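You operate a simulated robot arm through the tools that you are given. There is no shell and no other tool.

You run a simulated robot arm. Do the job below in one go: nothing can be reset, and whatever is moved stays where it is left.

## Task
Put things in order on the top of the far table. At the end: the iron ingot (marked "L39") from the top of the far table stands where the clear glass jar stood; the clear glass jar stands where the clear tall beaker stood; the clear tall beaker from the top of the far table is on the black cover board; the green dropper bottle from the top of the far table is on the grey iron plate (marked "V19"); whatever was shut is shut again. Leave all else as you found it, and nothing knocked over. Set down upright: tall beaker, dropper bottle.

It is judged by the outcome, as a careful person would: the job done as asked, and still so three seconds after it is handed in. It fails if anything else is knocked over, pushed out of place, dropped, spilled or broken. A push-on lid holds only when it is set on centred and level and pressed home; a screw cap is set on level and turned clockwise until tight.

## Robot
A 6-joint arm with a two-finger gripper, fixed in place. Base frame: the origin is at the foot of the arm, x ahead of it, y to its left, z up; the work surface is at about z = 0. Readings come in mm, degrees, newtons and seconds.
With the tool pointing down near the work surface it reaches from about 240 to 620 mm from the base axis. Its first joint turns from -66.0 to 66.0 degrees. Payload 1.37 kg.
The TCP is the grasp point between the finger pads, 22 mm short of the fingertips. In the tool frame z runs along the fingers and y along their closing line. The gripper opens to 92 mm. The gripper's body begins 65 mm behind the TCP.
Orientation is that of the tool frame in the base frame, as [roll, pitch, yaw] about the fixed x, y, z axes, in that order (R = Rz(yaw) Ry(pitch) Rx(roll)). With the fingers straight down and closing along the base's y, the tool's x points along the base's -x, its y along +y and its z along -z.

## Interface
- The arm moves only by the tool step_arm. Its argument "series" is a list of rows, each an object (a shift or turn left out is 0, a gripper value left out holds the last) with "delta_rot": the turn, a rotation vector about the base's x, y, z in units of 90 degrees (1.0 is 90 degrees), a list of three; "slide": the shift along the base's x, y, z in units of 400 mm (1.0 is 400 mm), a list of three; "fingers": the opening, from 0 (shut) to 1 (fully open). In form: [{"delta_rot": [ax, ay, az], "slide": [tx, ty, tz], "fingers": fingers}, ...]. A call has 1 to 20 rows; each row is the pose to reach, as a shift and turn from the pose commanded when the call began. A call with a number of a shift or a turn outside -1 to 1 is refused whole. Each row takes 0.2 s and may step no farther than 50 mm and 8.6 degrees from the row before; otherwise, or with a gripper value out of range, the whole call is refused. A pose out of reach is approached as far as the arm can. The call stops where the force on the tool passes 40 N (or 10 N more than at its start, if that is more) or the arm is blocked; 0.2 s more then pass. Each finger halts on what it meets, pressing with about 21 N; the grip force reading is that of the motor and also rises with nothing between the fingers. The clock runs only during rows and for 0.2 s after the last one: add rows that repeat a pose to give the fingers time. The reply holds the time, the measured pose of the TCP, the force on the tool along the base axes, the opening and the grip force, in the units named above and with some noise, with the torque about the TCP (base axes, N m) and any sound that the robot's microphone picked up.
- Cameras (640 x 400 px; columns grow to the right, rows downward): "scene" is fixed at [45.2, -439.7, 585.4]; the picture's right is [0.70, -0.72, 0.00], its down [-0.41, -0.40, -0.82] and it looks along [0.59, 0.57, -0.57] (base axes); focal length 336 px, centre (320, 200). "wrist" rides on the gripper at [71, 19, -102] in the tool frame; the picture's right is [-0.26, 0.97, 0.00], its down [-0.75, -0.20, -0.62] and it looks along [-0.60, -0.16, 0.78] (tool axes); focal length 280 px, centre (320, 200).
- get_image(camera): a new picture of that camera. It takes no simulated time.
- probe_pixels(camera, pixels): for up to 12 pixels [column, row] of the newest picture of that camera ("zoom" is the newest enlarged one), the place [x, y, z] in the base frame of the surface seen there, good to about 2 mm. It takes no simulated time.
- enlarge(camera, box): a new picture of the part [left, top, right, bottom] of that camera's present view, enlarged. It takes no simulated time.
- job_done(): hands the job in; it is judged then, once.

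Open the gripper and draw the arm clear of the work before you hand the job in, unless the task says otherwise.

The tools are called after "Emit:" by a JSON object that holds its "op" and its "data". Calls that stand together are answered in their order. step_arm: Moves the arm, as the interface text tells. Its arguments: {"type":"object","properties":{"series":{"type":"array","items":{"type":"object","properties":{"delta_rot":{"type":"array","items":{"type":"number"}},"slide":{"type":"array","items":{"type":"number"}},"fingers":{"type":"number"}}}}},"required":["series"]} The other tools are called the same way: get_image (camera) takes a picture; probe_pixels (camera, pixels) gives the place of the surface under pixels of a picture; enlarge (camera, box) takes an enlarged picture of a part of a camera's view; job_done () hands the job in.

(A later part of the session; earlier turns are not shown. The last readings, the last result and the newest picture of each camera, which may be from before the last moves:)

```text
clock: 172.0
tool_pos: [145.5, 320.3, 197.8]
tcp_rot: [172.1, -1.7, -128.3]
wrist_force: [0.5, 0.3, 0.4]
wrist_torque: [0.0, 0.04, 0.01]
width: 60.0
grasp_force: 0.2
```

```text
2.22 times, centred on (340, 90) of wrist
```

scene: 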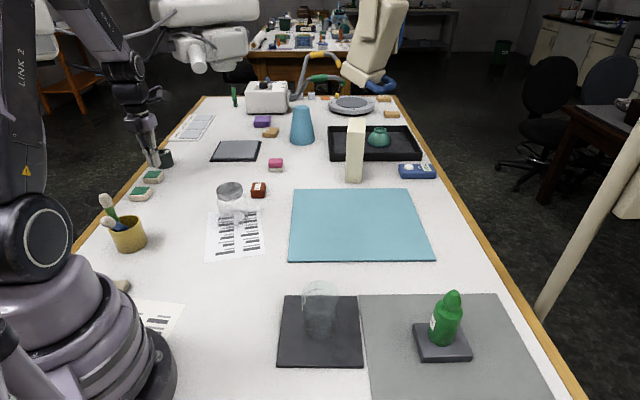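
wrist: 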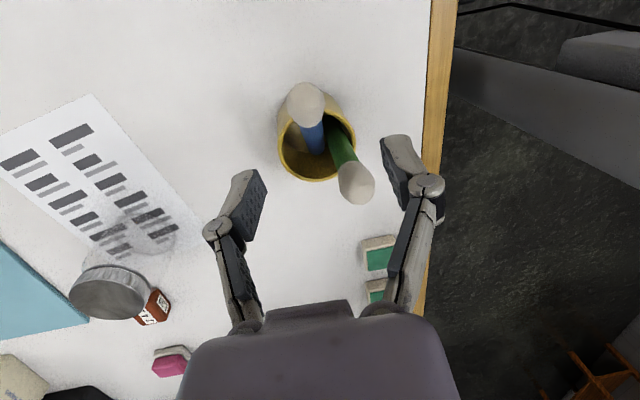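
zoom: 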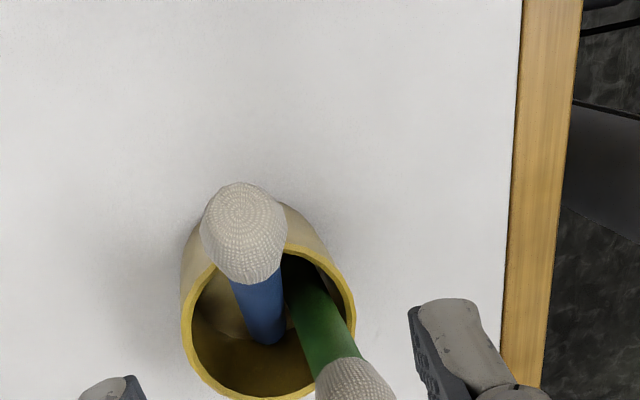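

I probe the blue tool's head and handle from this view to compute the exact grip point.

Emit:
{"op": "probe_pixels", "data": {"camera": "wrist", "pixels": [[305, 95], [305, 110], [305, 122], [312, 130], [313, 138], [315, 148], [308, 135], [320, 140], [290, 105], [322, 105], [356, 185], [338, 145]]}}

Emit:
{"op": "probe_pixels", "data": {"camera": "scene", "pixels": [[108, 222], [104, 221], [112, 226], [117, 228], [122, 231], [106, 200]]}}

```text
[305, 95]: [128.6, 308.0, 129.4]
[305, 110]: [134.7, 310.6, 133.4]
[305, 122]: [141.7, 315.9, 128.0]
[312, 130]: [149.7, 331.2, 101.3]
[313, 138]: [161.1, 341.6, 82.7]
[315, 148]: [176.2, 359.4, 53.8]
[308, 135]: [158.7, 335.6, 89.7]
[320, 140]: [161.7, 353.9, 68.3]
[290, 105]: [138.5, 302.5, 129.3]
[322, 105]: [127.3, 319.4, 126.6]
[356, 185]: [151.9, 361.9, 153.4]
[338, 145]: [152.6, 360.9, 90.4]
```

```text
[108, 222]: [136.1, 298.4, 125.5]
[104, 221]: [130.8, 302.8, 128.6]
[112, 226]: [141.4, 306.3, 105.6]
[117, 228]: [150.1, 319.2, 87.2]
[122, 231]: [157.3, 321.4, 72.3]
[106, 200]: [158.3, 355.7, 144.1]
```

The handle axis at z≈102 is near (145,322.5). I shift +2 mm in y and descend with the fingers 60 mm apart on either side of the handle.

Emit:
{"op": "step_arm", "data": {"series": [{"slide": [0, 0.005, -0.08]}, {"slide": [0, 0.0055, -0.16]}, {"slide": [0, 0.0055, -0.22]}, {"slide": [0, 0.0055, -0.2375]}, {"slide": [0, 0.0055, -0.2375]}]}}

Emit:
{"op": "get_image", "data": {"camera": "wrist"}}

Emit:
{"op": "enlarge", "data": {"camera": "scene", "box": [70, 160, 180, 260]}}

```text
clock: 173.2
tool_pos: [144.7, 323.2, 103.9]
tcp_rot: [172.0, -1.6, -128.2]
wrist_force: [0.4, 0.0, 0.1]
wrist_torque: [-0.03, 0.0, 0.01]
width: 60.0
grasp_force: 0.1
```

```text
taken
```

wrist: 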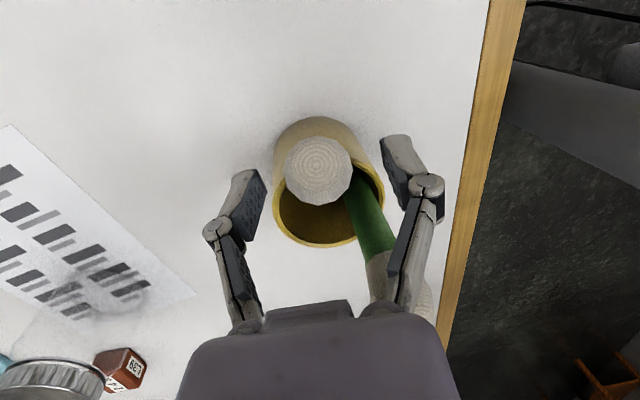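

```text
4.00 times, centred on (125, 210) of scene
```

zoom: 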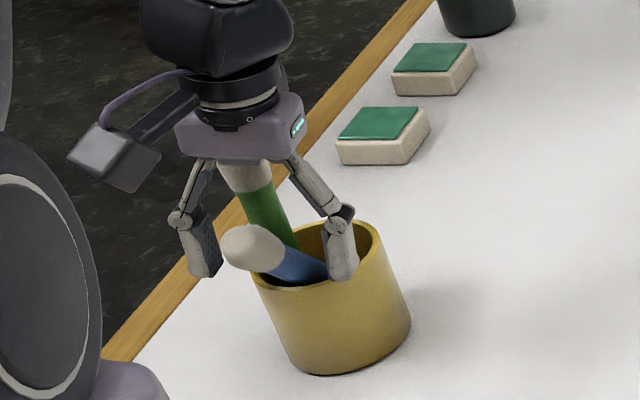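

The blue tool is centred between the fingers and clear of green. I close on the handle.

Emit:
{"op": "step_arm", "data": {"series": [{"fingers": 0.5}, {"fingers": 0.35}, {"fingers": 0.2}, {"fingers": 0.1}, {"fingers": 0.1}, {"fingers": 0.1}]}}

Emit:
{"op": "enlarge", "data": {"camera": "scene", "box": [70, 160, 180, 260]}}

Emit:
{"op": "get_image", "data": {"camera": "wrist"}}

```text
clock: 174.6
tool_pos: [145.3, 321.9, 103.8]
tcp_rot: [172.1, -1.8, -128.2]
wrist_force: [0.0, 1.0, 0.0]
wrist_torque: [-0.01, 0.01, 0.01]
width: 20.0
grasp_force: 22.0
```

```text
4.00 times, centred on (125, 210) of scene
```

zoom: 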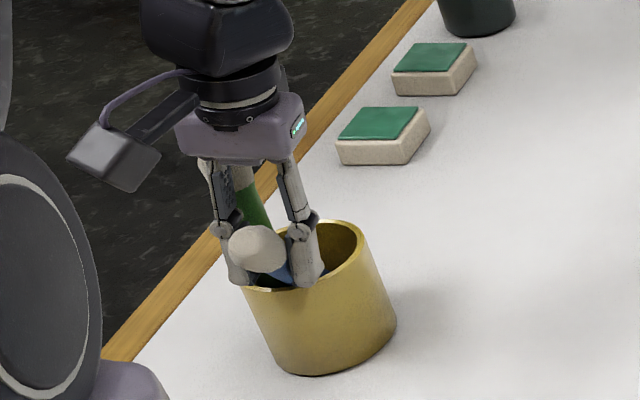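

```text
taken
```

wrist: 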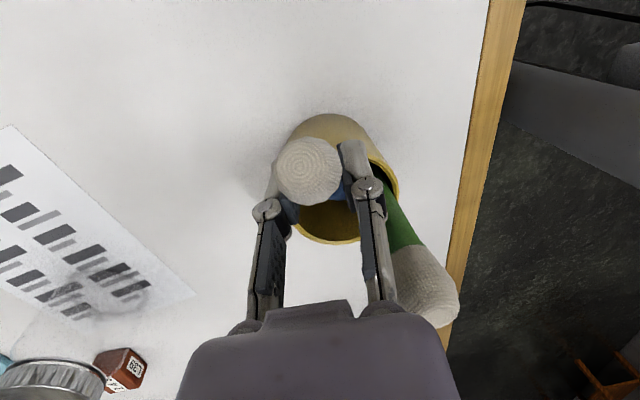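

The grip closed at 20 mm, but the low finger apparently nudged the cup a few mm. I lift slowly 15 mm and see what comes along.

Emit:
{"op": "step_arm", "data": {"series": [{"slide": [0, 0, 0.01]}, {"slide": [0, 0, 0.02]}, {"slide": [0, 0, 0.0375]}, {"slide": [0, 0, 0.0375]}]}}

Emit:
{"op": "enlarge", "data": {"camera": "scene", "box": [70, 160, 180, 260]}}

Emit:
{"op": "get_image", "data": {"camera": "wrist"}}

```text
clock: 175.6
tool_pos: [145.4, 321.9, 119.9]
tcp_rot: [172.2, -1.6, -128.1]
wrist_force: [0.1, -0.4, -0.1]
wrist_torque: [0.0, -0.01, -0.02]
width: 20.4
grasp_force: 21.5
```

```text
4.00 times, centred on (125, 210) of scene
```

zoom: 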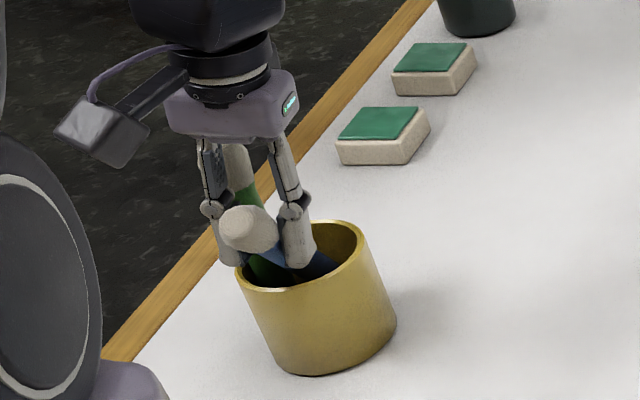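

```text
taken
```

wrist: 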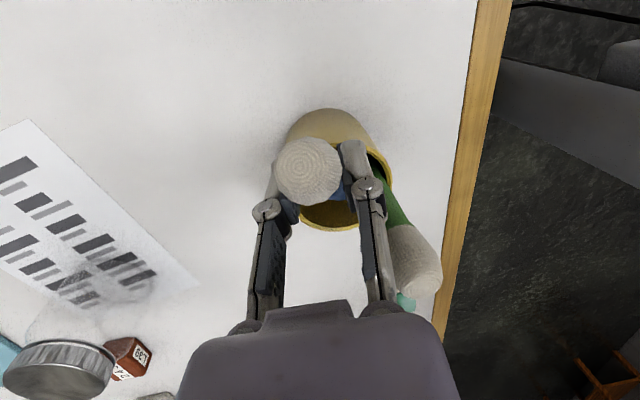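

The blue tool comes up with the gripper while the cup stays. I lift it fully out (another 75 mm).

Emit:
{"op": "step_arm", "data": {"series": [{"slide": [0, 0, 0.03]}, {"slide": [0, 0, 0.07]}, {"slide": [0, 0, 0.11]}, {"slide": [0, 0, 0.15]}, {"slide": [0, 0, 0.19]}, {"slide": [0, 0, 0.24]}, {"slide": [0, 0, 0.24]}]}}

Emit:
{"op": "get_image", "data": {"camera": "scene"}}

Emit:
{"op": "enlarge", "data": {"camera": "scene", "box": [60, 100, 190, 260]}}

Emit:
{"op": "get_image", "data": {"camera": "wrist"}}

```text
clock: 177.2
tool_pos: [143.4, 321.6, 216.0]
tcp_rot: [172.2, -1.6, -128.3]
wrist_force: [0.1, -0.4, -0.2]
wrist_torque: [0.0, 0.02, 0.01]
width: 20.2
grasp_force: 21.2
```

```text
taken
```

scene: 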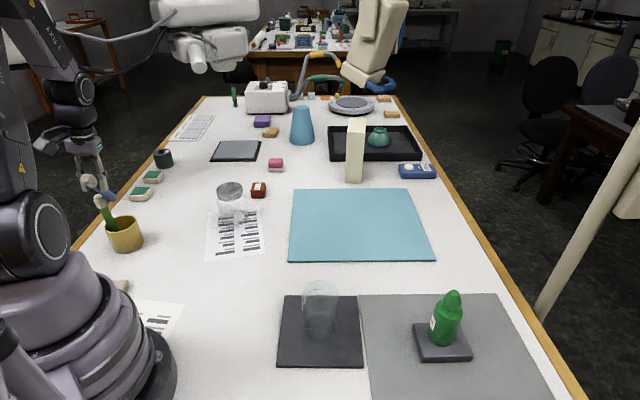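

```text
2.50 times, centred on (125, 180) of scene
```

zoom: 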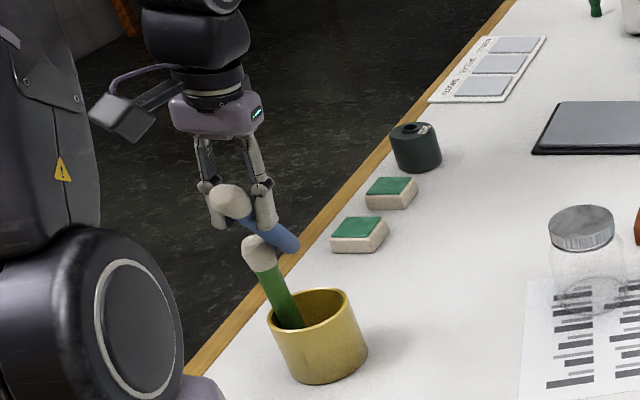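

```text
taken
```

wrist: 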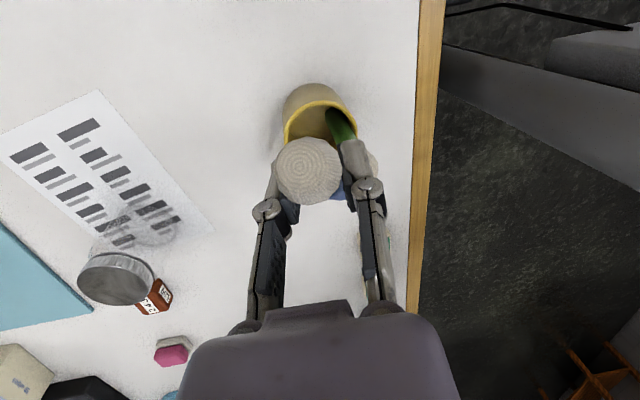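

The blue tool is out and held. I check the cup's and green tool's positions now.

Emit:
{"op": "enlarge", "data": {"camera": "scene", "box": [80, 180, 170, 260]}}

Emit:
{"op": "enlarge", "data": {"camera": "scene", "box": [60, 130, 150, 210]}}

Emit:
{"op": "probe_pixels", "data": {"camera": "scene", "pixels": [[92, 180], [96, 184], [104, 189], [109, 193], [113, 196], [103, 201], [106, 214], [110, 222], [125, 225], [125, 245]]}}

```text
5.00 times, centred on (125, 220) of scene
```

zoom: 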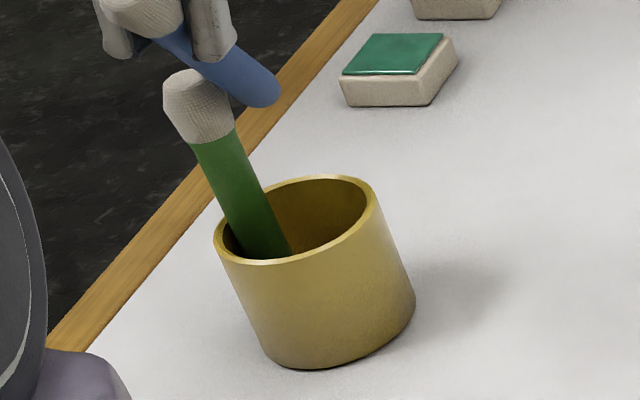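

```text
5.00 times, centred on (105, 170) of scene
```

zoom: 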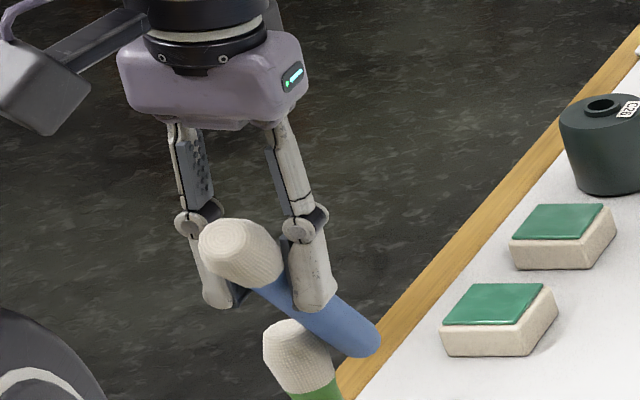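

```text
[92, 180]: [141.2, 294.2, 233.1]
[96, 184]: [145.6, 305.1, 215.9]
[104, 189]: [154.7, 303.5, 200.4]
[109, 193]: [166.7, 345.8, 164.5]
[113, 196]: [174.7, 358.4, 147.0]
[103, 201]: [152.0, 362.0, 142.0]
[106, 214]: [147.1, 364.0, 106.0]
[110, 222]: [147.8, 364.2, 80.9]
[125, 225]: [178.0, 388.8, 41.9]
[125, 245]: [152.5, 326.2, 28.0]
```

The cup got nudged about (-6.5,+8.5) mm; I'll correct that after. First I take the blue tool clear of the cup and turn it upright in the air (rotation about the closing line by ~36°).

Emit:
{"op": "step_arm", "data": {"series": [{"slide": [0.02, -0.01, 0.06]}, {"slide": [0.08, -0.03, 0.075]}, {"slide": [0.14, -0.045, 0.075]}, {"slide": [0.18, -0.054, 0.075]}, {"slide": [0.18, -0.054, 0.075]}]}}

Emit:
{"op": "step_arm", "data": {"series": [{"delta_rot": [-0.0627, 0.0503, 0]}, {"delta_rot": [-0.1255, 0.1006, 0]}, {"delta_rot": [-0.1882, 0.151, 0]}, {"delta_rot": [-0.251, 0.2013, 0]}, {"delta_rot": [-0.3137, 0.2516, 0]}, {"delta_rot": [-0.3137, 0.2516, 0]}]}}

Emit:
{"op": "get_image", "data": {"camera": "scene"}}

Emit:
{"op": "get_image", "data": {"camera": "wrist"}}

```text
clock: 178.4
tool_pos: [216.3, 300.5, 245.4]
tcp_rot: [172.1, -1.7, -128.2]
wrist_force: [0.0, 0.6, -0.3]
wrist_torque: [-0.01, -0.02, 0.0]
width: 20.1
grasp_force: 20.9
```

```text
clock: 179.8
tool_pos: [217.8, 301.4, 245.2]
tcp_rot: [171.8, -37.9, -128.2]
wrist_force: [-0.1, 0.3, 0.6]
wrist_torque: [-0.02, 0.0, 0.03]
width: 20.4
grasp_force: 20.7
```

```text
taken
```

scene: 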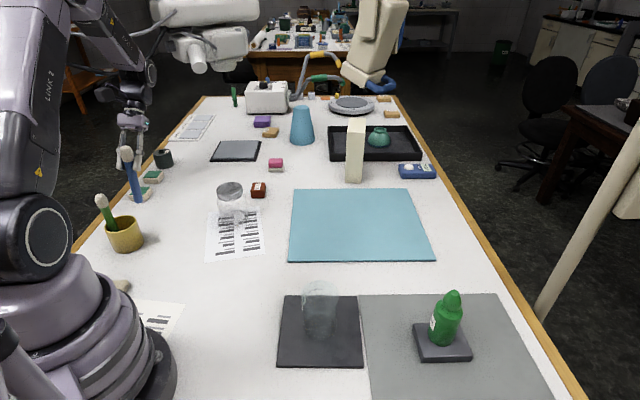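

```text
taken
```

wrist: 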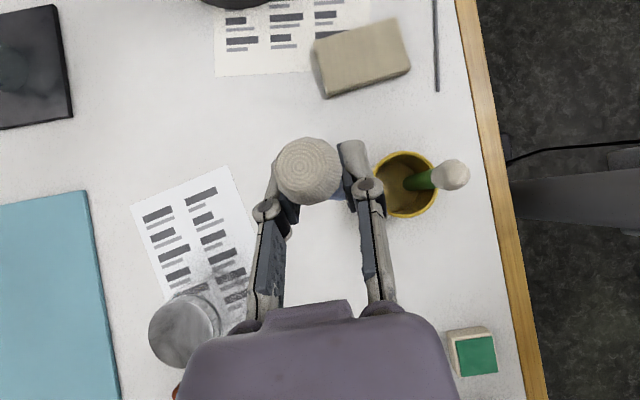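

The blue tool is near upright now. I enlarge and probe along it to measure the residual tilt.

Emit:
{"op": "enlarge", "data": {"camera": "scene", "box": [90, 120, 170, 215]}}

Emit:
{"op": "probe_pixels", "data": {"camera": "zoom", "pixels": [[280, 160], [290, 190], [300, 220], [310, 250], [318, 280], [326, 310], [268, 160], [292, 160], [300, 250], [322, 250], [316, 310], [336, 310]]}}

```text
4.21 times, centred on (130, 168) of scene
```

zoom: 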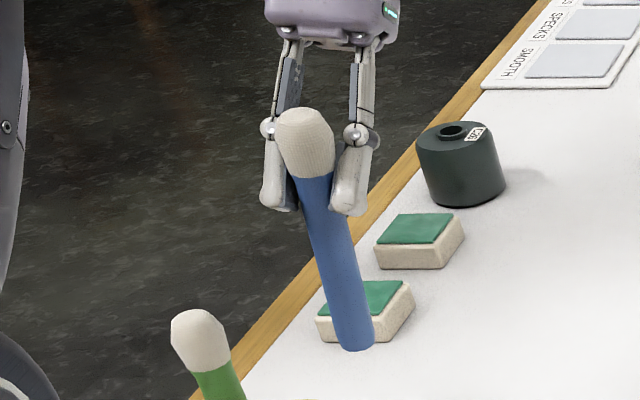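

```text
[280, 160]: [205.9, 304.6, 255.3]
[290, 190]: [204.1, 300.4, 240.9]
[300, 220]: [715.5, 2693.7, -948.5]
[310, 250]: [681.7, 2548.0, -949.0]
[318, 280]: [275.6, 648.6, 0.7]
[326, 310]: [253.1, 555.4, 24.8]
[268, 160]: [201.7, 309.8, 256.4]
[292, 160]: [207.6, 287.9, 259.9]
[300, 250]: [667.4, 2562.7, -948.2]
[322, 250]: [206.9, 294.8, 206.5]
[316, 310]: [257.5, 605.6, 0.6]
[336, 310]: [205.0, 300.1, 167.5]
```

I probe the true centre line of the blue handle: (318,195), (331,245), (344,295), (355,335), head (303,140).

Emit:
{"op": "probe_pixels", "data": {"camera": "zoom", "pixels": [[318, 195], [325, 220], [331, 245], [338, 270], [344, 295], [350, 318], [355, 338], [303, 140], [305, 160]]}}

Emit:
{"op": "enlarge", "data": {"camera": "wrist", "box": [250, 120, 400, 230]}}

```text
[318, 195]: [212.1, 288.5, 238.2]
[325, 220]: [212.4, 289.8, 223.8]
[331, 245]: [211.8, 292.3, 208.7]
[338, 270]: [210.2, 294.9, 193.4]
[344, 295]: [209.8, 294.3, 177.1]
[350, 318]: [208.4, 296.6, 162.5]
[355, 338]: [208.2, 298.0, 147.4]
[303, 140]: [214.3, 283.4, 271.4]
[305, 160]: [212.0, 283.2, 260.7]
```

```text
3.64 times, centred on (325, 175) of wrist
```

zoom: 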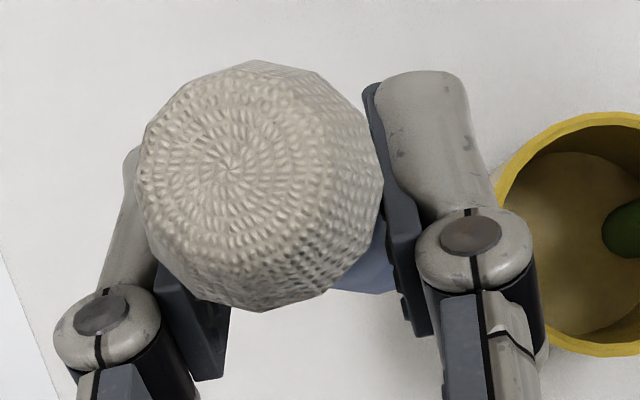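

Residual tilt is 6.5° (leaning up toward (+0.38,-0.93)); the lower end is ~104 mm below the TCP. I correct the tilt, then turn the whole thing -90° about the vertical so the gripper leans away from the green tool.

Emit:
{"op": "step_arm", "data": {"series": [{"delta_rot": [-0.033, -0.0136, 0]}, {"delta_rot": [-0.0663, -0.0272, 0]}, {"delta_rot": [-0.0663, -0.0272, 0]}]}}

Emit:
{"op": "step_arm", "data": {"series": [{"delta_rot": [0, 0, -0.09]}, {"delta_rot": [0, 0, -0.18]}, {"delta_rot": [0, 0, -0.27]}, {"delta_rot": [0, 0, -0.36]}, {"delta_rot": [0, 0, -0.45]}, {"delta_rot": [0, 0, -0.54]}, {"delta_rot": [0, 0, -0.63]}, {"delta_rot": [0, 0, -0.72]}, {"delta_rot": [0, 0, -0.81]}, {"delta_rot": [0, 0, -0.9]}, {"delta_rot": [0, 0, -0.98]}, {"delta_rot": [0, 0, -0.98]}]}}

Emit:
{"op": "get_image", "data": {"camera": "scene"}}

Emit:
{"op": "enlarge", "data": {"camera": "scene", "box": [90, 120, 170, 215]}}

Emit:
{"op": "get_image", "data": {"camera": "wrist"}}

```text
clock: 180.6
tool_pos: [216.8, 300.0, 245.2]
tcp_rot: [179.0, -40.8, -132.9]
wrist_force: [0.0, -0.2, 0.1]
wrist_torque: [0.0, -0.04, 0.03]
width: 20.3
grasp_force: 21.2
```

```text
clock: 183.2
tool_pos: [215.8, 302.2, 244.7]
tcp_rot: [179.2, -40.8, 138.9]
wrist_force: [-0.2, 0.1, -0.3]
wrist_torque: [0.01, -0.02, 0.0]
width: 20.1
grasp_force: 21.2
```

```text
taken
```

scene: 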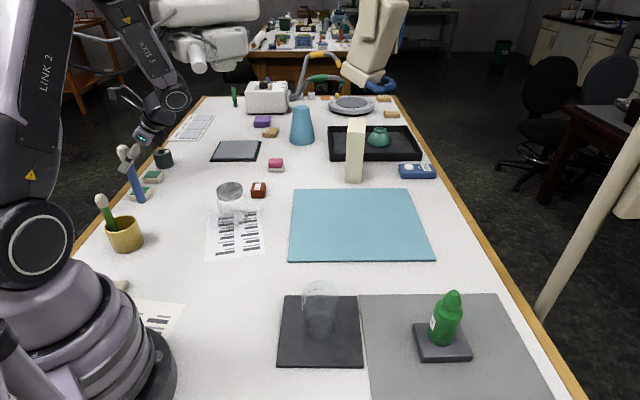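

```text
4.21 times, centred on (130, 168) of scene
```

zoom: 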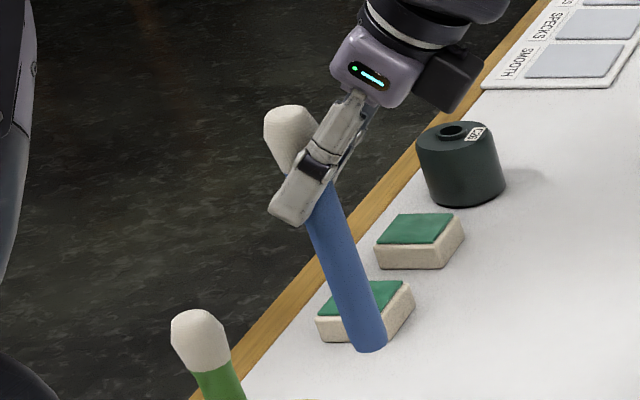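

```text
taken
```

wrist: 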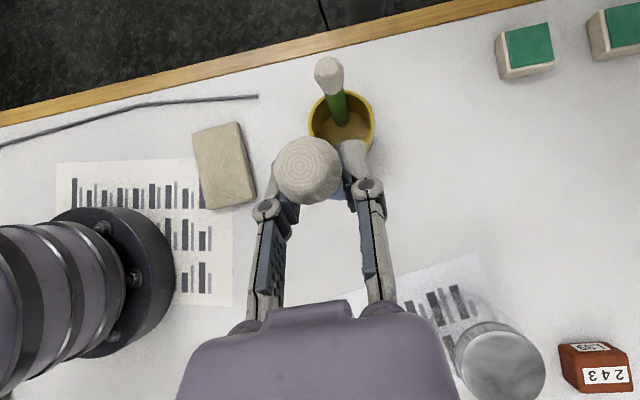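

The gripper now leans away from green. I probe the blue handle's centre line again: (322,195), (333,230), (344,262), (355,300), (366,338).

Emit:
{"op": "probe_pixels", "data": {"camera": "zoom", "pixels": [[326, 210], [333, 232], [342, 262], [351, 292], [359, 318], [366, 340], [290, 130]]}}

Emit:
{"op": "probe_pixels", "data": {"camera": "wrist", "pixels": [[343, 190], [340, 195], [335, 105], [330, 75], [345, 92], [372, 125], [312, 115], [340, 135], [345, 150]]}}

```text
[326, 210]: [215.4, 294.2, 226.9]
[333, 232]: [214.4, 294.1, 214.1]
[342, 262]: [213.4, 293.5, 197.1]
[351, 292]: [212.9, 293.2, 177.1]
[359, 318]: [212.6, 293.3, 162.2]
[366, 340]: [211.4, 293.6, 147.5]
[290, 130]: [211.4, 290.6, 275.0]
```

```text
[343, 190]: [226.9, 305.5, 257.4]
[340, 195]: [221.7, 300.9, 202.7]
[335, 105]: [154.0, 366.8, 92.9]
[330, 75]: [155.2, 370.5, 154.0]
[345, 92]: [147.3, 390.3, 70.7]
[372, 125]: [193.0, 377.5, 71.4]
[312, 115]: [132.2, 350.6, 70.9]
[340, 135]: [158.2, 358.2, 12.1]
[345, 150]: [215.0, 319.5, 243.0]
```

Residual tilt ≈3° (up toward +x); I trim it and move above the cup's free side at (178,350), keeping the lower end above the rim (z≈71).

Emit:
{"op": "step_arm", "data": {"series": [{"delta_rot": [0.0036, -0.0245, 0]}, {"delta_rot": [0.0036, -0.0245, 0], "slide": [-0.03, 0.04, 0]}, {"delta_rot": [0.0036, -0.0245, 0], "slide": [-0.06, 0.08, 0]}, {"delta_rot": [0.0036, -0.0245, 0], "slide": [-0.094, 0.1205, 0]}, {"delta_rot": [0.0036, -0.0245, 0], "slide": [-0.094, 0.1205, -0.05]}, {"delta_rot": [0.0036, -0.0245, 0], "slide": [-0.094, 0.1205, -0.11]}, {"delta_rot": [0.0036, -0.0245, 0], "slide": [-0.094, 0.1205, -0.11]}]}}

Emit:
{"op": "enlarge", "data": {"camera": "scene", "box": [70, 140, 180, 260]}}

Emit:
{"op": "get_image", "data": {"camera": "wrist"}}

```text
clock: 184.8
tool_pos: [180.2, 349.0, 200.9]
tcp_rot: [176.9, -39.3, 140.3]
wrist_force: [-0.4, 0.7, -1.0]
wrist_torque: [0.02, -0.02, 0.01]
width: 19.7
grasp_force: 20.5
```

```text
3.33 times, centred on (125, 200) of scene
```

zoom: 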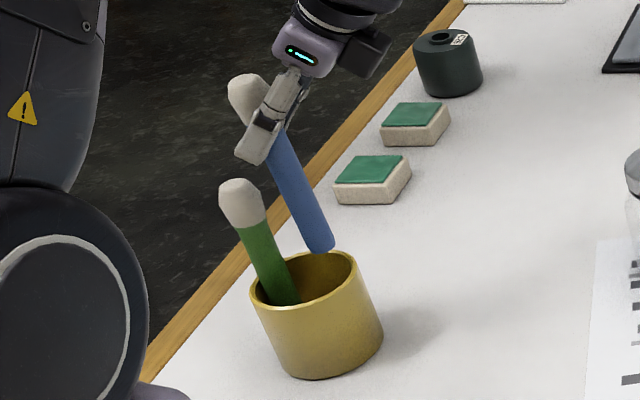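

```text
taken
```

wrist: 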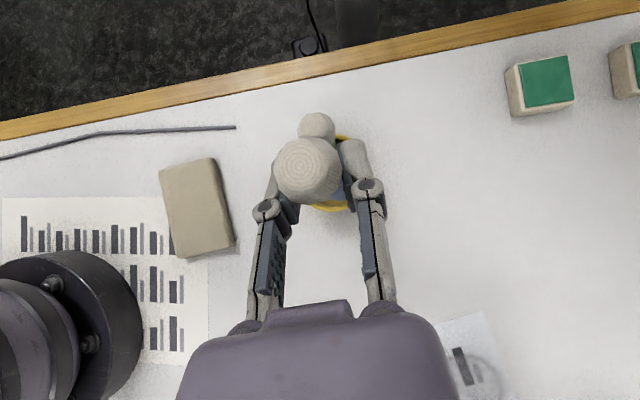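

I zoom in closely to check that the blue lower end will enter the cup.

Emit:
{"op": "enlarge", "data": {"camera": "scene", "box": [95, 195, 155, 255]}}

Emit:
{"op": "probe_pixels", "data": {"camera": "zoom", "pixels": [[376, 120], [370, 100], [245, 215], [280, 250], [340, 245], [400, 225], [425, 190], [425, 165], [405, 150], [300, 165], [290, 130], [380, 200]]}}

```text
6.67 times, centred on (125, 225) of scene
```

zoom: 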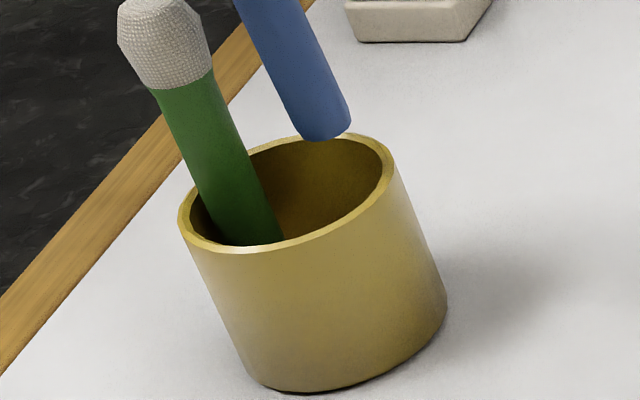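

```text
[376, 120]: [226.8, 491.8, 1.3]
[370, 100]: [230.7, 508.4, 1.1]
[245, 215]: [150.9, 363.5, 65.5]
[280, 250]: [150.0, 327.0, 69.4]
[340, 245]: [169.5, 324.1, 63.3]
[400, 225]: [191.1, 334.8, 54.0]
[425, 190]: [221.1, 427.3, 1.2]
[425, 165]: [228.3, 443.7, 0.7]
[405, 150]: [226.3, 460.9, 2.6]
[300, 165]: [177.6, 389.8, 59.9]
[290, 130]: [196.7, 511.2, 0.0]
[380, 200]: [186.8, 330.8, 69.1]
```

The lower end would come down too close to the wall (offset ≈21 of 22 mm). I shift it 6 mm toward the cup's middle and descend to about 10 mm above the cup floor, watching the force.

Emit:
{"op": "step_arm", "data": {"series": [{"slide": [-0.01, 0.011, 0]}, {"slide": [-0.01, 0.011, -0.03]}, {"slide": [-0.01, 0.011, -0.06]}, {"slide": [-0.01, 0.011, -0.09]}, {"slide": [-0.01, 0.011, -0.1]}, {"slide": [-0.01, 0.011, -0.1]}]}}

Emit:
{"op": "enlarge", "data": {"camera": "scene", "box": [85, 170, 165, 255]}}

```text
clock: 186.2
tool_pos: [175.6, 353.5, 160.3]
tcp_rot: [177.0, -39.3, 140.3]
wrist_force: [-0.5, 0.2, 0.0]
wrist_torque: [0.0, 0.0, -0.02]
width: 20.0
grasp_force: 21.0
```

```text
4.71 times, centred on (125, 212) of scene
```

zoom: 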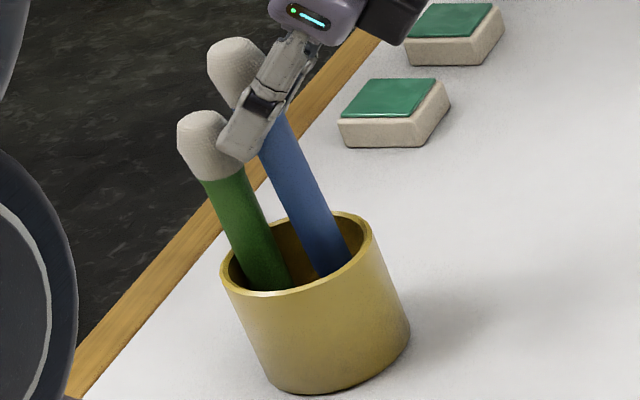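

The blue handle has entered the cup, with the fingers 4–6 mm clear of the green head. I continue down another ~36 mm slowly.

Emit:
{"op": "step_arm", "data": {"series": [{"slide": [0.001, -0.001, -0.02]}, {"slide": [0.002, -0.002, -0.04]}, {"slide": [0.003, -0.003, -0.06]}, {"slide": [0.003, -0.003, -0.075]}, {"slide": [0.003, -0.003, -0.0875]}, {"slide": [0.003, -0.003, -0.0875]}]}}

Emit:
{"op": "enlarge", "data": {"camera": "scene", "box": [85, 170, 165, 255]}}

Emit:
{"op": "get_image", "data": {"camera": "wrist"}}

```text
clock: 187.6
tool_pos: [176.6, 351.1, 126.3]
tcp_rot: [177.0, -39.3, 140.3]
wrist_force: [-0.1, -0.2, -1.0]
wrist_torque: [0.01, -0.03, -0.02]
width: 20.0
grasp_force: 20.8
```

```text
4.71 times, centred on (125, 212) of scene
```

zoom: 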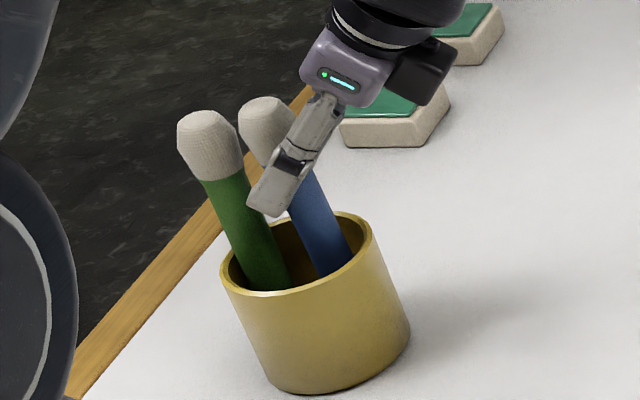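

```text
taken
```

wrist: 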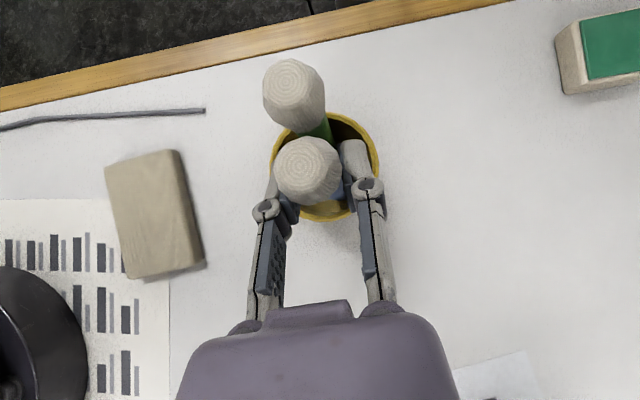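

Blue stands in the cup beside green. I probe its centre line to verify the uprightness before nudging the cup back with it.

Emit:
{"op": "probe_pixels", "data": {"camera": "zoom", "pixels": [[310, 212], [317, 230], [325, 248], [332, 264], [262, 115], [265, 135], [232, 200], [245, 230], [258, 262], [208, 140], [290, 290], [390, 265]]}}

Emit:
{"op": "enlarge", "data": {"camera": "scene", "box": [80, 180, 170, 260]}}

```text
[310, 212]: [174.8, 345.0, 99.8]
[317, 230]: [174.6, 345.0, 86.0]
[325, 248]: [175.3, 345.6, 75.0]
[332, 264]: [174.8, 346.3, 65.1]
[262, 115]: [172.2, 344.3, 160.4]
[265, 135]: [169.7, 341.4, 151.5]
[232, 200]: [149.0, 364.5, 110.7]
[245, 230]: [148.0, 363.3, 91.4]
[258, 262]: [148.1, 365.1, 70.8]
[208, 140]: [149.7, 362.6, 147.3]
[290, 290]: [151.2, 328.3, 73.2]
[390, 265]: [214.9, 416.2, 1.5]
```

```text
5.00 times, centred on (125, 220) of scene
```

zoom: 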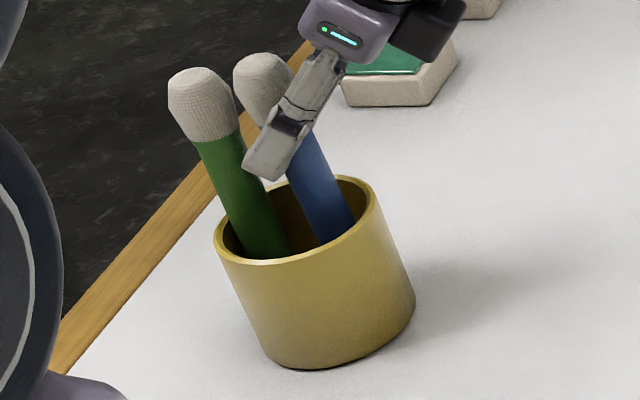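

Both tools are upright (within ~2°). Now I use the held blue tool to nudge the cup back along (0.6,-0.8): first 11 mm up to contact, then ~8 mm slowly.

Emit:
{"op": "step_arm", "data": {"series": [{"slide": [0.003, -0.004, 0]}, {"slide": [0.006, -0.008, 0]}, {"slide": [0.009, -0.012, 0]}, {"slide": [0.012, -0.016, 0]}, {"slide": [0.0165, -0.022, 0]}, {"slide": [0.018, -0.024, 0]}, {"slide": [0.0195, -0.026, 0]}, {"slide": [0.021, -0.028, 0]}, {"slide": [0.0225, -0.03, 0]}, {"slide": [0.024, -0.032, 0]}, {"slide": [0.0255, -0.034, 0]}, {"slide": [0.027, -0.036, 0]}, {"slide": [0.0285, -0.038, 0]}, {"slide": [0.0285, -0.038, 0]}]}}

Emit:
{"op": "enlarge", "data": {"camera": "scene", "box": [80, 180, 170, 260]}}

```text
clock: 190.6
tool_pos: [186.8, 336.7, 125.1]
tcp_rot: [177.0, -39.4, 140.4]
wrist_force: [-0.4, 0.1, -0.2]
wrist_torque: [0.03, 0.11, -0.02]
width: 19.9
grasp_force: 21.6
```

```text
5.00 times, centred on (125, 220) of scene
```

zoom: 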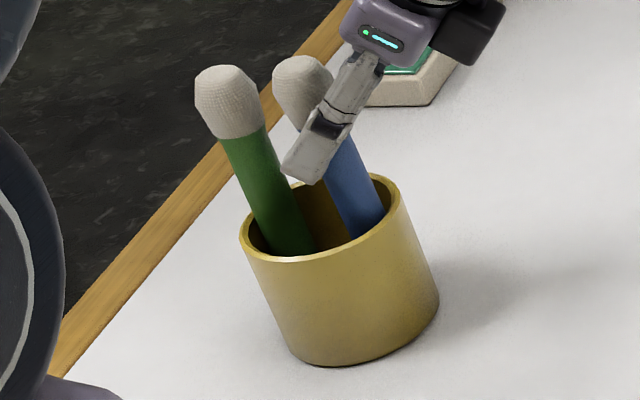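

The cup is back to its original outline (within ~2 mm) and green stayed upright. I move blue 8 mm off the wall and lower it toward the cup floor.

Emit:
{"op": "step_arm", "data": {"series": [{"slide": [-0.004, 0.005, 0]}, {"slide": [-0.008, 0.0105, 0]}, {"slide": [-0.012, 0.016, 0]}, {"slide": [-0.012, 0.016, -0.008]}, {"slide": [-0.012, 0.016, -0.015]}, {"slide": [-0.012, 0.016, -0.0175]}, {"slide": [-0.012, 0.016, -0.0175]}]}}

Emit:
{"op": "step_arm", "data": {"series": [{"slide": [0, 0, -0.0025]}, {"slide": [0, 0, -0.0025]}]}}

Emit:
{"op": "step_arm", "data": {"series": [{"slide": [0, 0, -0.0025]}, {"slide": [0, 0, -0.0025]}]}}

Emit:
{"op": "enlarge", "data": {"camera": "scene", "box": [80, 180, 170, 260]}}

```text
clock: 192.2
tool_pos: [183.2, 344.5, 118.9]
tcp_rot: [176.9, -39.4, 140.5]
wrist_force: [-0.1, 0.2, 12.7]
wrist_torque: [0.02, 0.05, -0.01]
width: 20.1
grasp_force: 20.7
```

```text
clock: 192.8
tool_pos: [184.1, 343.8, 119.7]
tcp_rot: [177.0, -39.4, 140.4]
wrist_force: [-0.5, 0.3, 11.9]
wrist_torque: [0.05, 0.17, -0.01]
width: 19.6
grasp_force: 21.3
```

```text
clock: 193.4
tool_pos: [184.3, 343.8, 116.8]
tcp_rot: [176.9, -39.3, 140.4]
wrist_force: [0.2, 0.9, 12.4]
wrist_torque: [0.14, 0.03, -0.03]
width: 20.0
grasp_force: 20.7
```

```text
5.00 times, centred on (125, 220) of scene
```

zoom: 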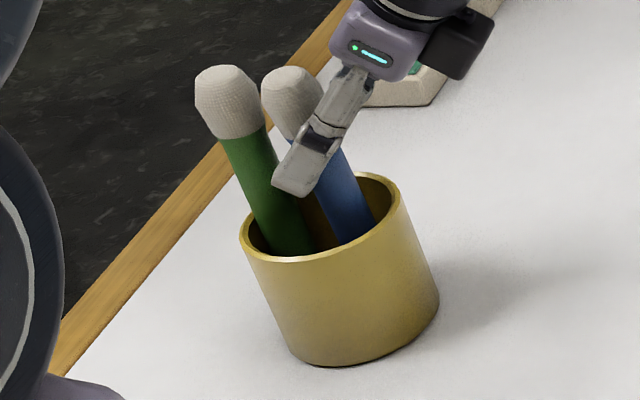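

Blue's base is on the cup floor (steady 12 N). I check its uprightness once more before releasing.

Emit:
{"op": "probe_pixels", "data": {"camera": "zoom", "pixels": [[338, 185], [347, 205], [355, 225], [361, 238], [289, 90], [292, 115], [250, 160], [262, 190], [275, 220], [228, 105]]}}

Emit:
{"op": "get_image", "data": {"camera": "wrist"}}

```text
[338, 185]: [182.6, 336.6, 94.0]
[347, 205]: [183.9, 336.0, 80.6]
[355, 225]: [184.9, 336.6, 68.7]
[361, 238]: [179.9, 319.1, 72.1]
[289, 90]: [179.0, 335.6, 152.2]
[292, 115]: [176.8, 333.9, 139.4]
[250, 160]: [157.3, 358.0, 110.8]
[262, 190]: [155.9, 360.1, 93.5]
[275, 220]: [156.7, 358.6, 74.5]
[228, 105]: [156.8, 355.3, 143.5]
```

```text
taken
```

wrist: 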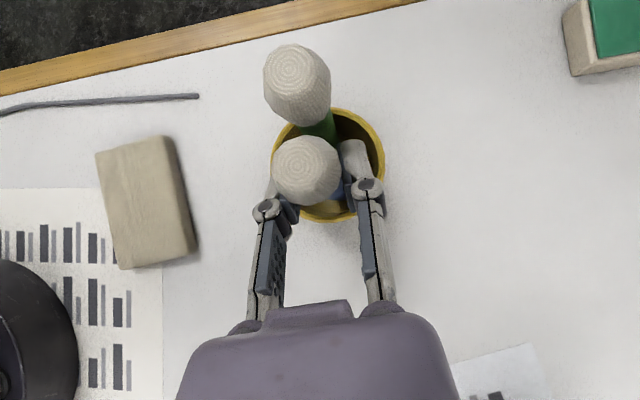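

Blue leans ~4° toward green. I ease the load by 1 mm, rotate it upright about its base (4°, with a matching 7 mm TCP shift) and re-check.

Emit:
{"op": "step_arm", "data": {"series": [{"slide": [0, 0, 0.004]}, {"delta_rot": [0.0145, 0.017, 0], "slide": [0.0066, -0.0058, 0.004]}, {"delta_rot": [0.029, 0.034, 0], "slide": [0.0133, -0.0115, 0.004]}, {"delta_rot": [0.029, 0.034, 0], "slide": [0.0133, -0.0115, 0.004]}]}}

Emit:
{"op": "enlarge", "data": {"camera": "scene", "box": [80, 180, 170, 260]}}

Emit:
{"op": "probe_pixels", "data": {"camera": "zoom", "pixels": [[345, 185], [353, 205], [361, 225], [295, 90], [298, 115], [303, 80], [228, 105], [250, 160], [275, 220]]}}

```text
clock: 194.4
tool_pos: [187.7, 338.4, 117.9]
tcp_rot: [176.9, -43.3, 140.4]
wrist_force: [-0.6, -0.8, 0.2]
wrist_torque: [0.01, -0.01, 0.01]
width: 19.7
grasp_force: 21.0
```

```text
5.00 times, centred on (125, 220) of scene
```

zoom: 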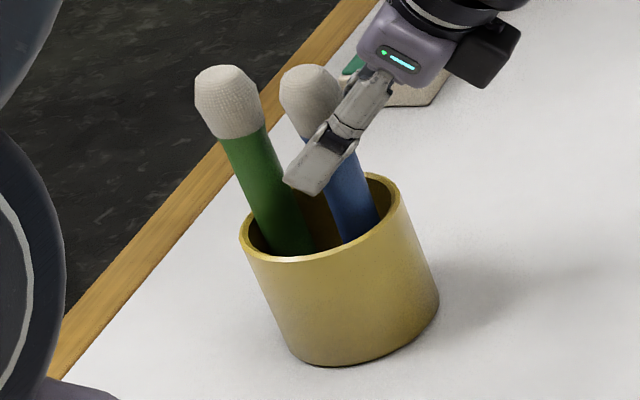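

```text
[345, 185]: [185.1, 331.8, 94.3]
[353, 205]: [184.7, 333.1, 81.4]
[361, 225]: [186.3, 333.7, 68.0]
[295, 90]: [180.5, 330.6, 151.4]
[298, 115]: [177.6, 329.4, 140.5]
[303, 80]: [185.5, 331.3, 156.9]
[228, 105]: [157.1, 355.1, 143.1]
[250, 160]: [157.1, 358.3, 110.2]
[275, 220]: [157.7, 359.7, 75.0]
```

I probe the head's centre (310,95), (312,112) and other handle points for a better tilt estimate.

Emit:
{"op": "probe_pixels", "data": {"camera": "zoom", "pixels": [[310, 95], [312, 110], [311, 103], [349, 195], [357, 215], [365, 232], [218, 95], [226, 110]]}}

Emit:
{"op": "get_image", "data": {"camera": "wrist"}}

Emit:
{"op": "enlarge", "data": {"camera": "wrist", "box": [250, 30, 410, 240]}}

```text
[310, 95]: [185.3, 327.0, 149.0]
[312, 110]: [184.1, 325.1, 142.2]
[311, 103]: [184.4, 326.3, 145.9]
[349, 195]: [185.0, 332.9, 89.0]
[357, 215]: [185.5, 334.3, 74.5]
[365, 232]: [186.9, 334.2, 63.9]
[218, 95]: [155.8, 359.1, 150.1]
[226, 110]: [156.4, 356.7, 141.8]
```

```text
taken
```

wrist: 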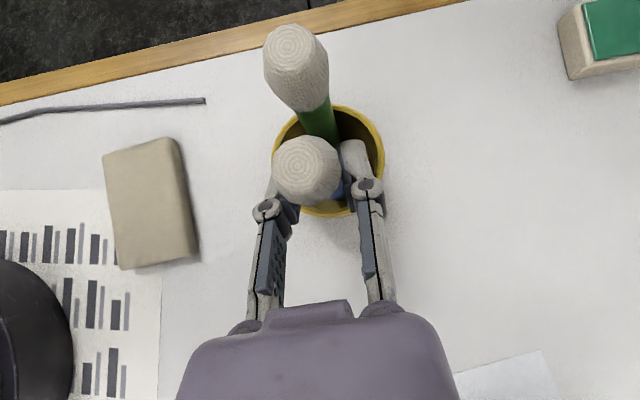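

```text
1.90 times, centred on (330, 135) of wrist
```

zoom: 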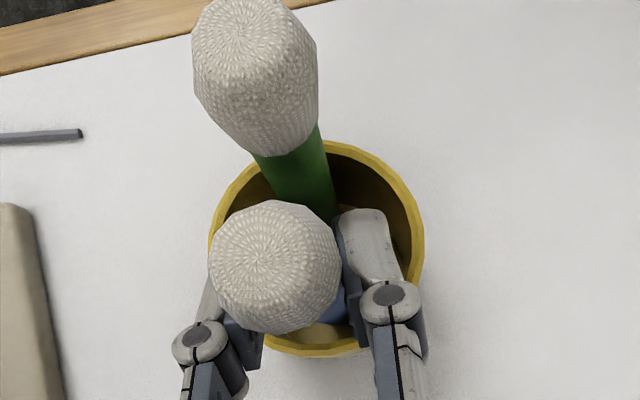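

Now it leans ~3° toward -y, so I rotate back 2.5° about the base, then press lightly down so the flat end seats.

Emit:
{"op": "step_arm", "data": {"series": [{"delta_rot": [-0.014, 0, 0], "slide": [0, 0.0056, 0]}, {"delta_rot": [-0.028, 0, 0], "slide": [0, 0.0113, 0]}, {"delta_rot": [-0.028, 0, 0], "slide": [0, 0.0113, -0.0025]}, {"delta_rot": [-0.028, 0, 0], "slide": [0, 0.0113, -0.005]}, {"delta_rot": [-0.028, 0, 0], "slide": [0, 0.0113, -0.005]}]}}

Emit:
{"op": "enlarge", "data": {"camera": "scene", "box": [80, 180, 170, 260]}}

Emit:
{"op": "probe_pixels", "data": {"camera": "zoom", "pixels": [[303, 95], [305, 105], [345, 195], [353, 215], [360, 232], [226, 105], [252, 165], [272, 215]]}}

```text
clock: 195.6
tool_pos: [189.8, 344.8, 117.1]
tcp_rot: [179.4, -41.8, 138.8]
wrist_force: [0.1, -0.4, 12.1]
wrist_torque: [-0.13, -0.06, 0.03]
width: 19.5
grasp_force: 20.6
```

```text
5.00 times, centred on (125, 220) of scene
```

zoom: 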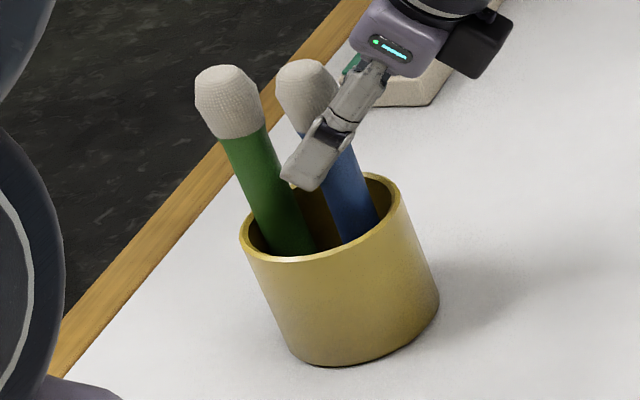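

```text
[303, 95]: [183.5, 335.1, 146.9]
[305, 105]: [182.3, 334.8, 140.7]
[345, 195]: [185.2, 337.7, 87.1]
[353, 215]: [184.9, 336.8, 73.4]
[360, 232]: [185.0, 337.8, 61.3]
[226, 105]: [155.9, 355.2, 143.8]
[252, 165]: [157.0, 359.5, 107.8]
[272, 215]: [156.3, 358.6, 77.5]
```

Blue is upright within ~1° and seated. I release it slowly.

Emit:
{"op": "step_arm", "data": {"series": [{"fingers": 0.24}, {"fingers": 0.27}, {"fingers": 0.31}, {"fingers": 0.36}, {"fingers": 0.42}, {"fingers": 0.5}, {"fingers": 0.5}, {"fingers": 0.5}]}}

Emit:
{"op": "enlarge", "data": {"camera": "scene", "box": [80, 180, 170, 260]}}

Emit:
{"op": "get_image", "data": {"camera": "wrist"}}

```text
clock: 197.4
tool_pos: [190.1, 344.6, 117.3]
tcp_rot: [179.5, -41.7, 138.8]
wrist_force: [-0.3, -0.2, 0.1]
wrist_torque: [-0.02, 0.01, 0.0]
width: 46.0
grasp_force: 0.0
```

```text
5.00 times, centred on (125, 220) of scene
```

zoom: 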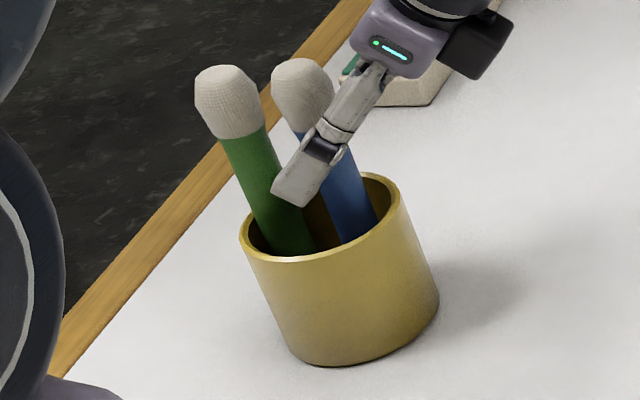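

```text
taken
```

wrist: 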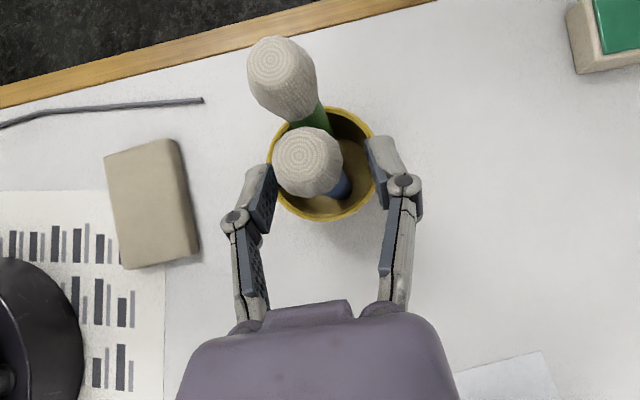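

Blue stands by itself. I open a bit wider, recentre by ~4 mm, and retreat along the gripper's own axis away from the tools.

Emit:
{"op": "step_arm", "data": {"series": [{"fingers": 0.65}, {"slide": [-0.004, -0.0045, 0], "fingers": 0.7}, {"slide": [-0.008, -0.009, 0], "fingers": 0.7}, {"slide": [-0.008, -0.009, 0], "fingers": 0.7}]}}

Emit:
{"op": "get_image", "data": {"camera": "wrist"}}

Emit:
{"op": "enlarge", "data": {"camera": "scene", "box": [80, 180, 170, 260]}}

```text
clock: 198.4
tool_pos: [186.1, 339.9, 116.6]
tcp_rot: [179.5, -41.7, 138.6]
wrist_force: [-0.2, 0.2, 0.0]
wrist_torque: [0.01, 0.0, -0.02]
width: 64.3
grasp_force: 0.1
```

```text
taken
```

wrist: 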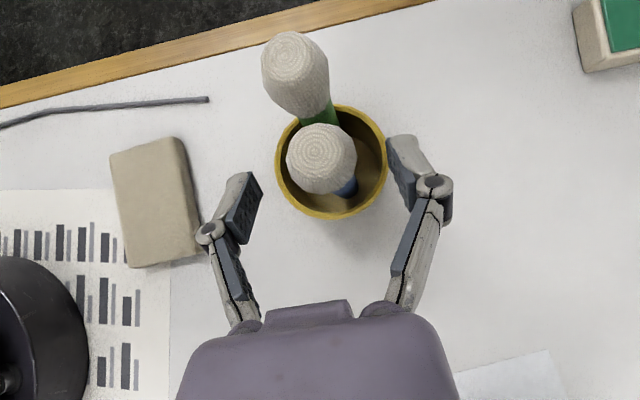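

```text
5.00 times, centred on (125, 220) of scene
```

zoom: 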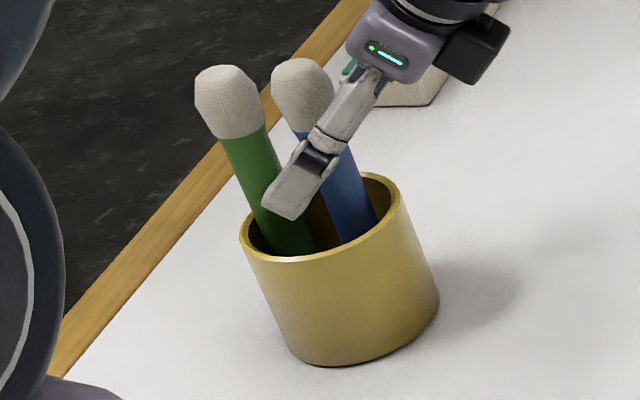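

Clear on both sides. I retreat along the tool axis.

Emit:
{"op": "step_arm", "data": {"series": [{"slide": [0.0125, -0.011, 0.0186]}, {"slide": [0.0313, -0.0274, 0.0466]}, {"slide": [0.0564, -0.0494, 0.0839]}, {"slide": [0.0878, -0.0768, 0.1305]}, {"slide": [0.1254, -0.1098, 0.1864]}, {"slide": [0.1755, -0.1537, 0.2609]}, {"slide": [0.2257, -0.1976, 0.3355]}, {"slide": [0.2257, -0.1976, 0.3355]}]}}

Emit:
{"op": "get_image", "data": {"camera": "scene"}}

Emit:
{"op": "enlarge", "data": {"camera": "scene", "box": [80, 180, 170, 260]}}

Emit:
{"op": "enlarge", "data": {"camera": "scene", "box": [80, 140, 300, 280]}}

```text
clock: 200.2
tool_pos: [274.7, 260.6, 254.1]
tcp_rot: [179.5, -41.7, 138.7]
wrist_force: [-0.5, -0.1, 0.0]
wrist_torque: [0.01, -0.03, -0.01]
width: 64.4
grasp_force: 0.1
```

```text
taken
```

scene: 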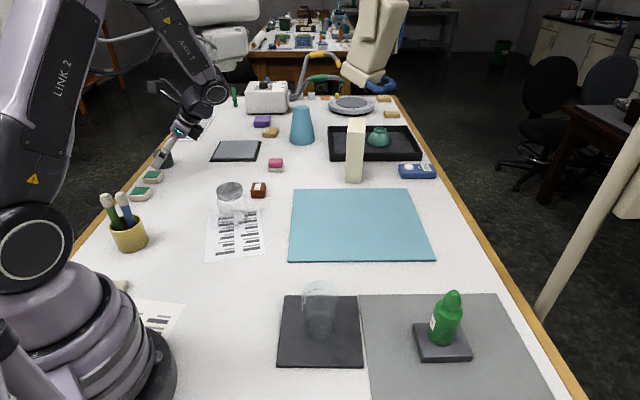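

```text
5.00 times, centred on (125, 220) of scene
```

zoom: 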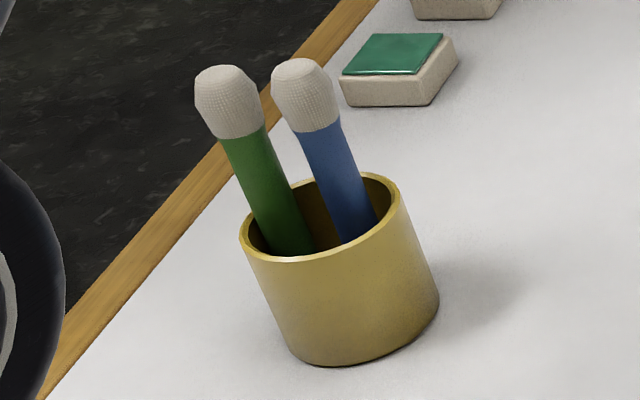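

```text
2.86 times, centred on (190, 210) of scene
```

zoom: 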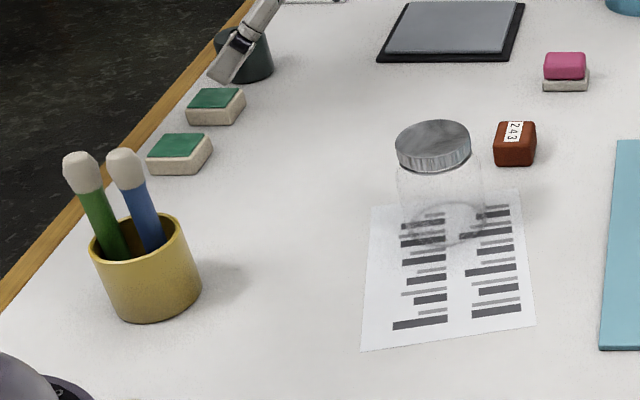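

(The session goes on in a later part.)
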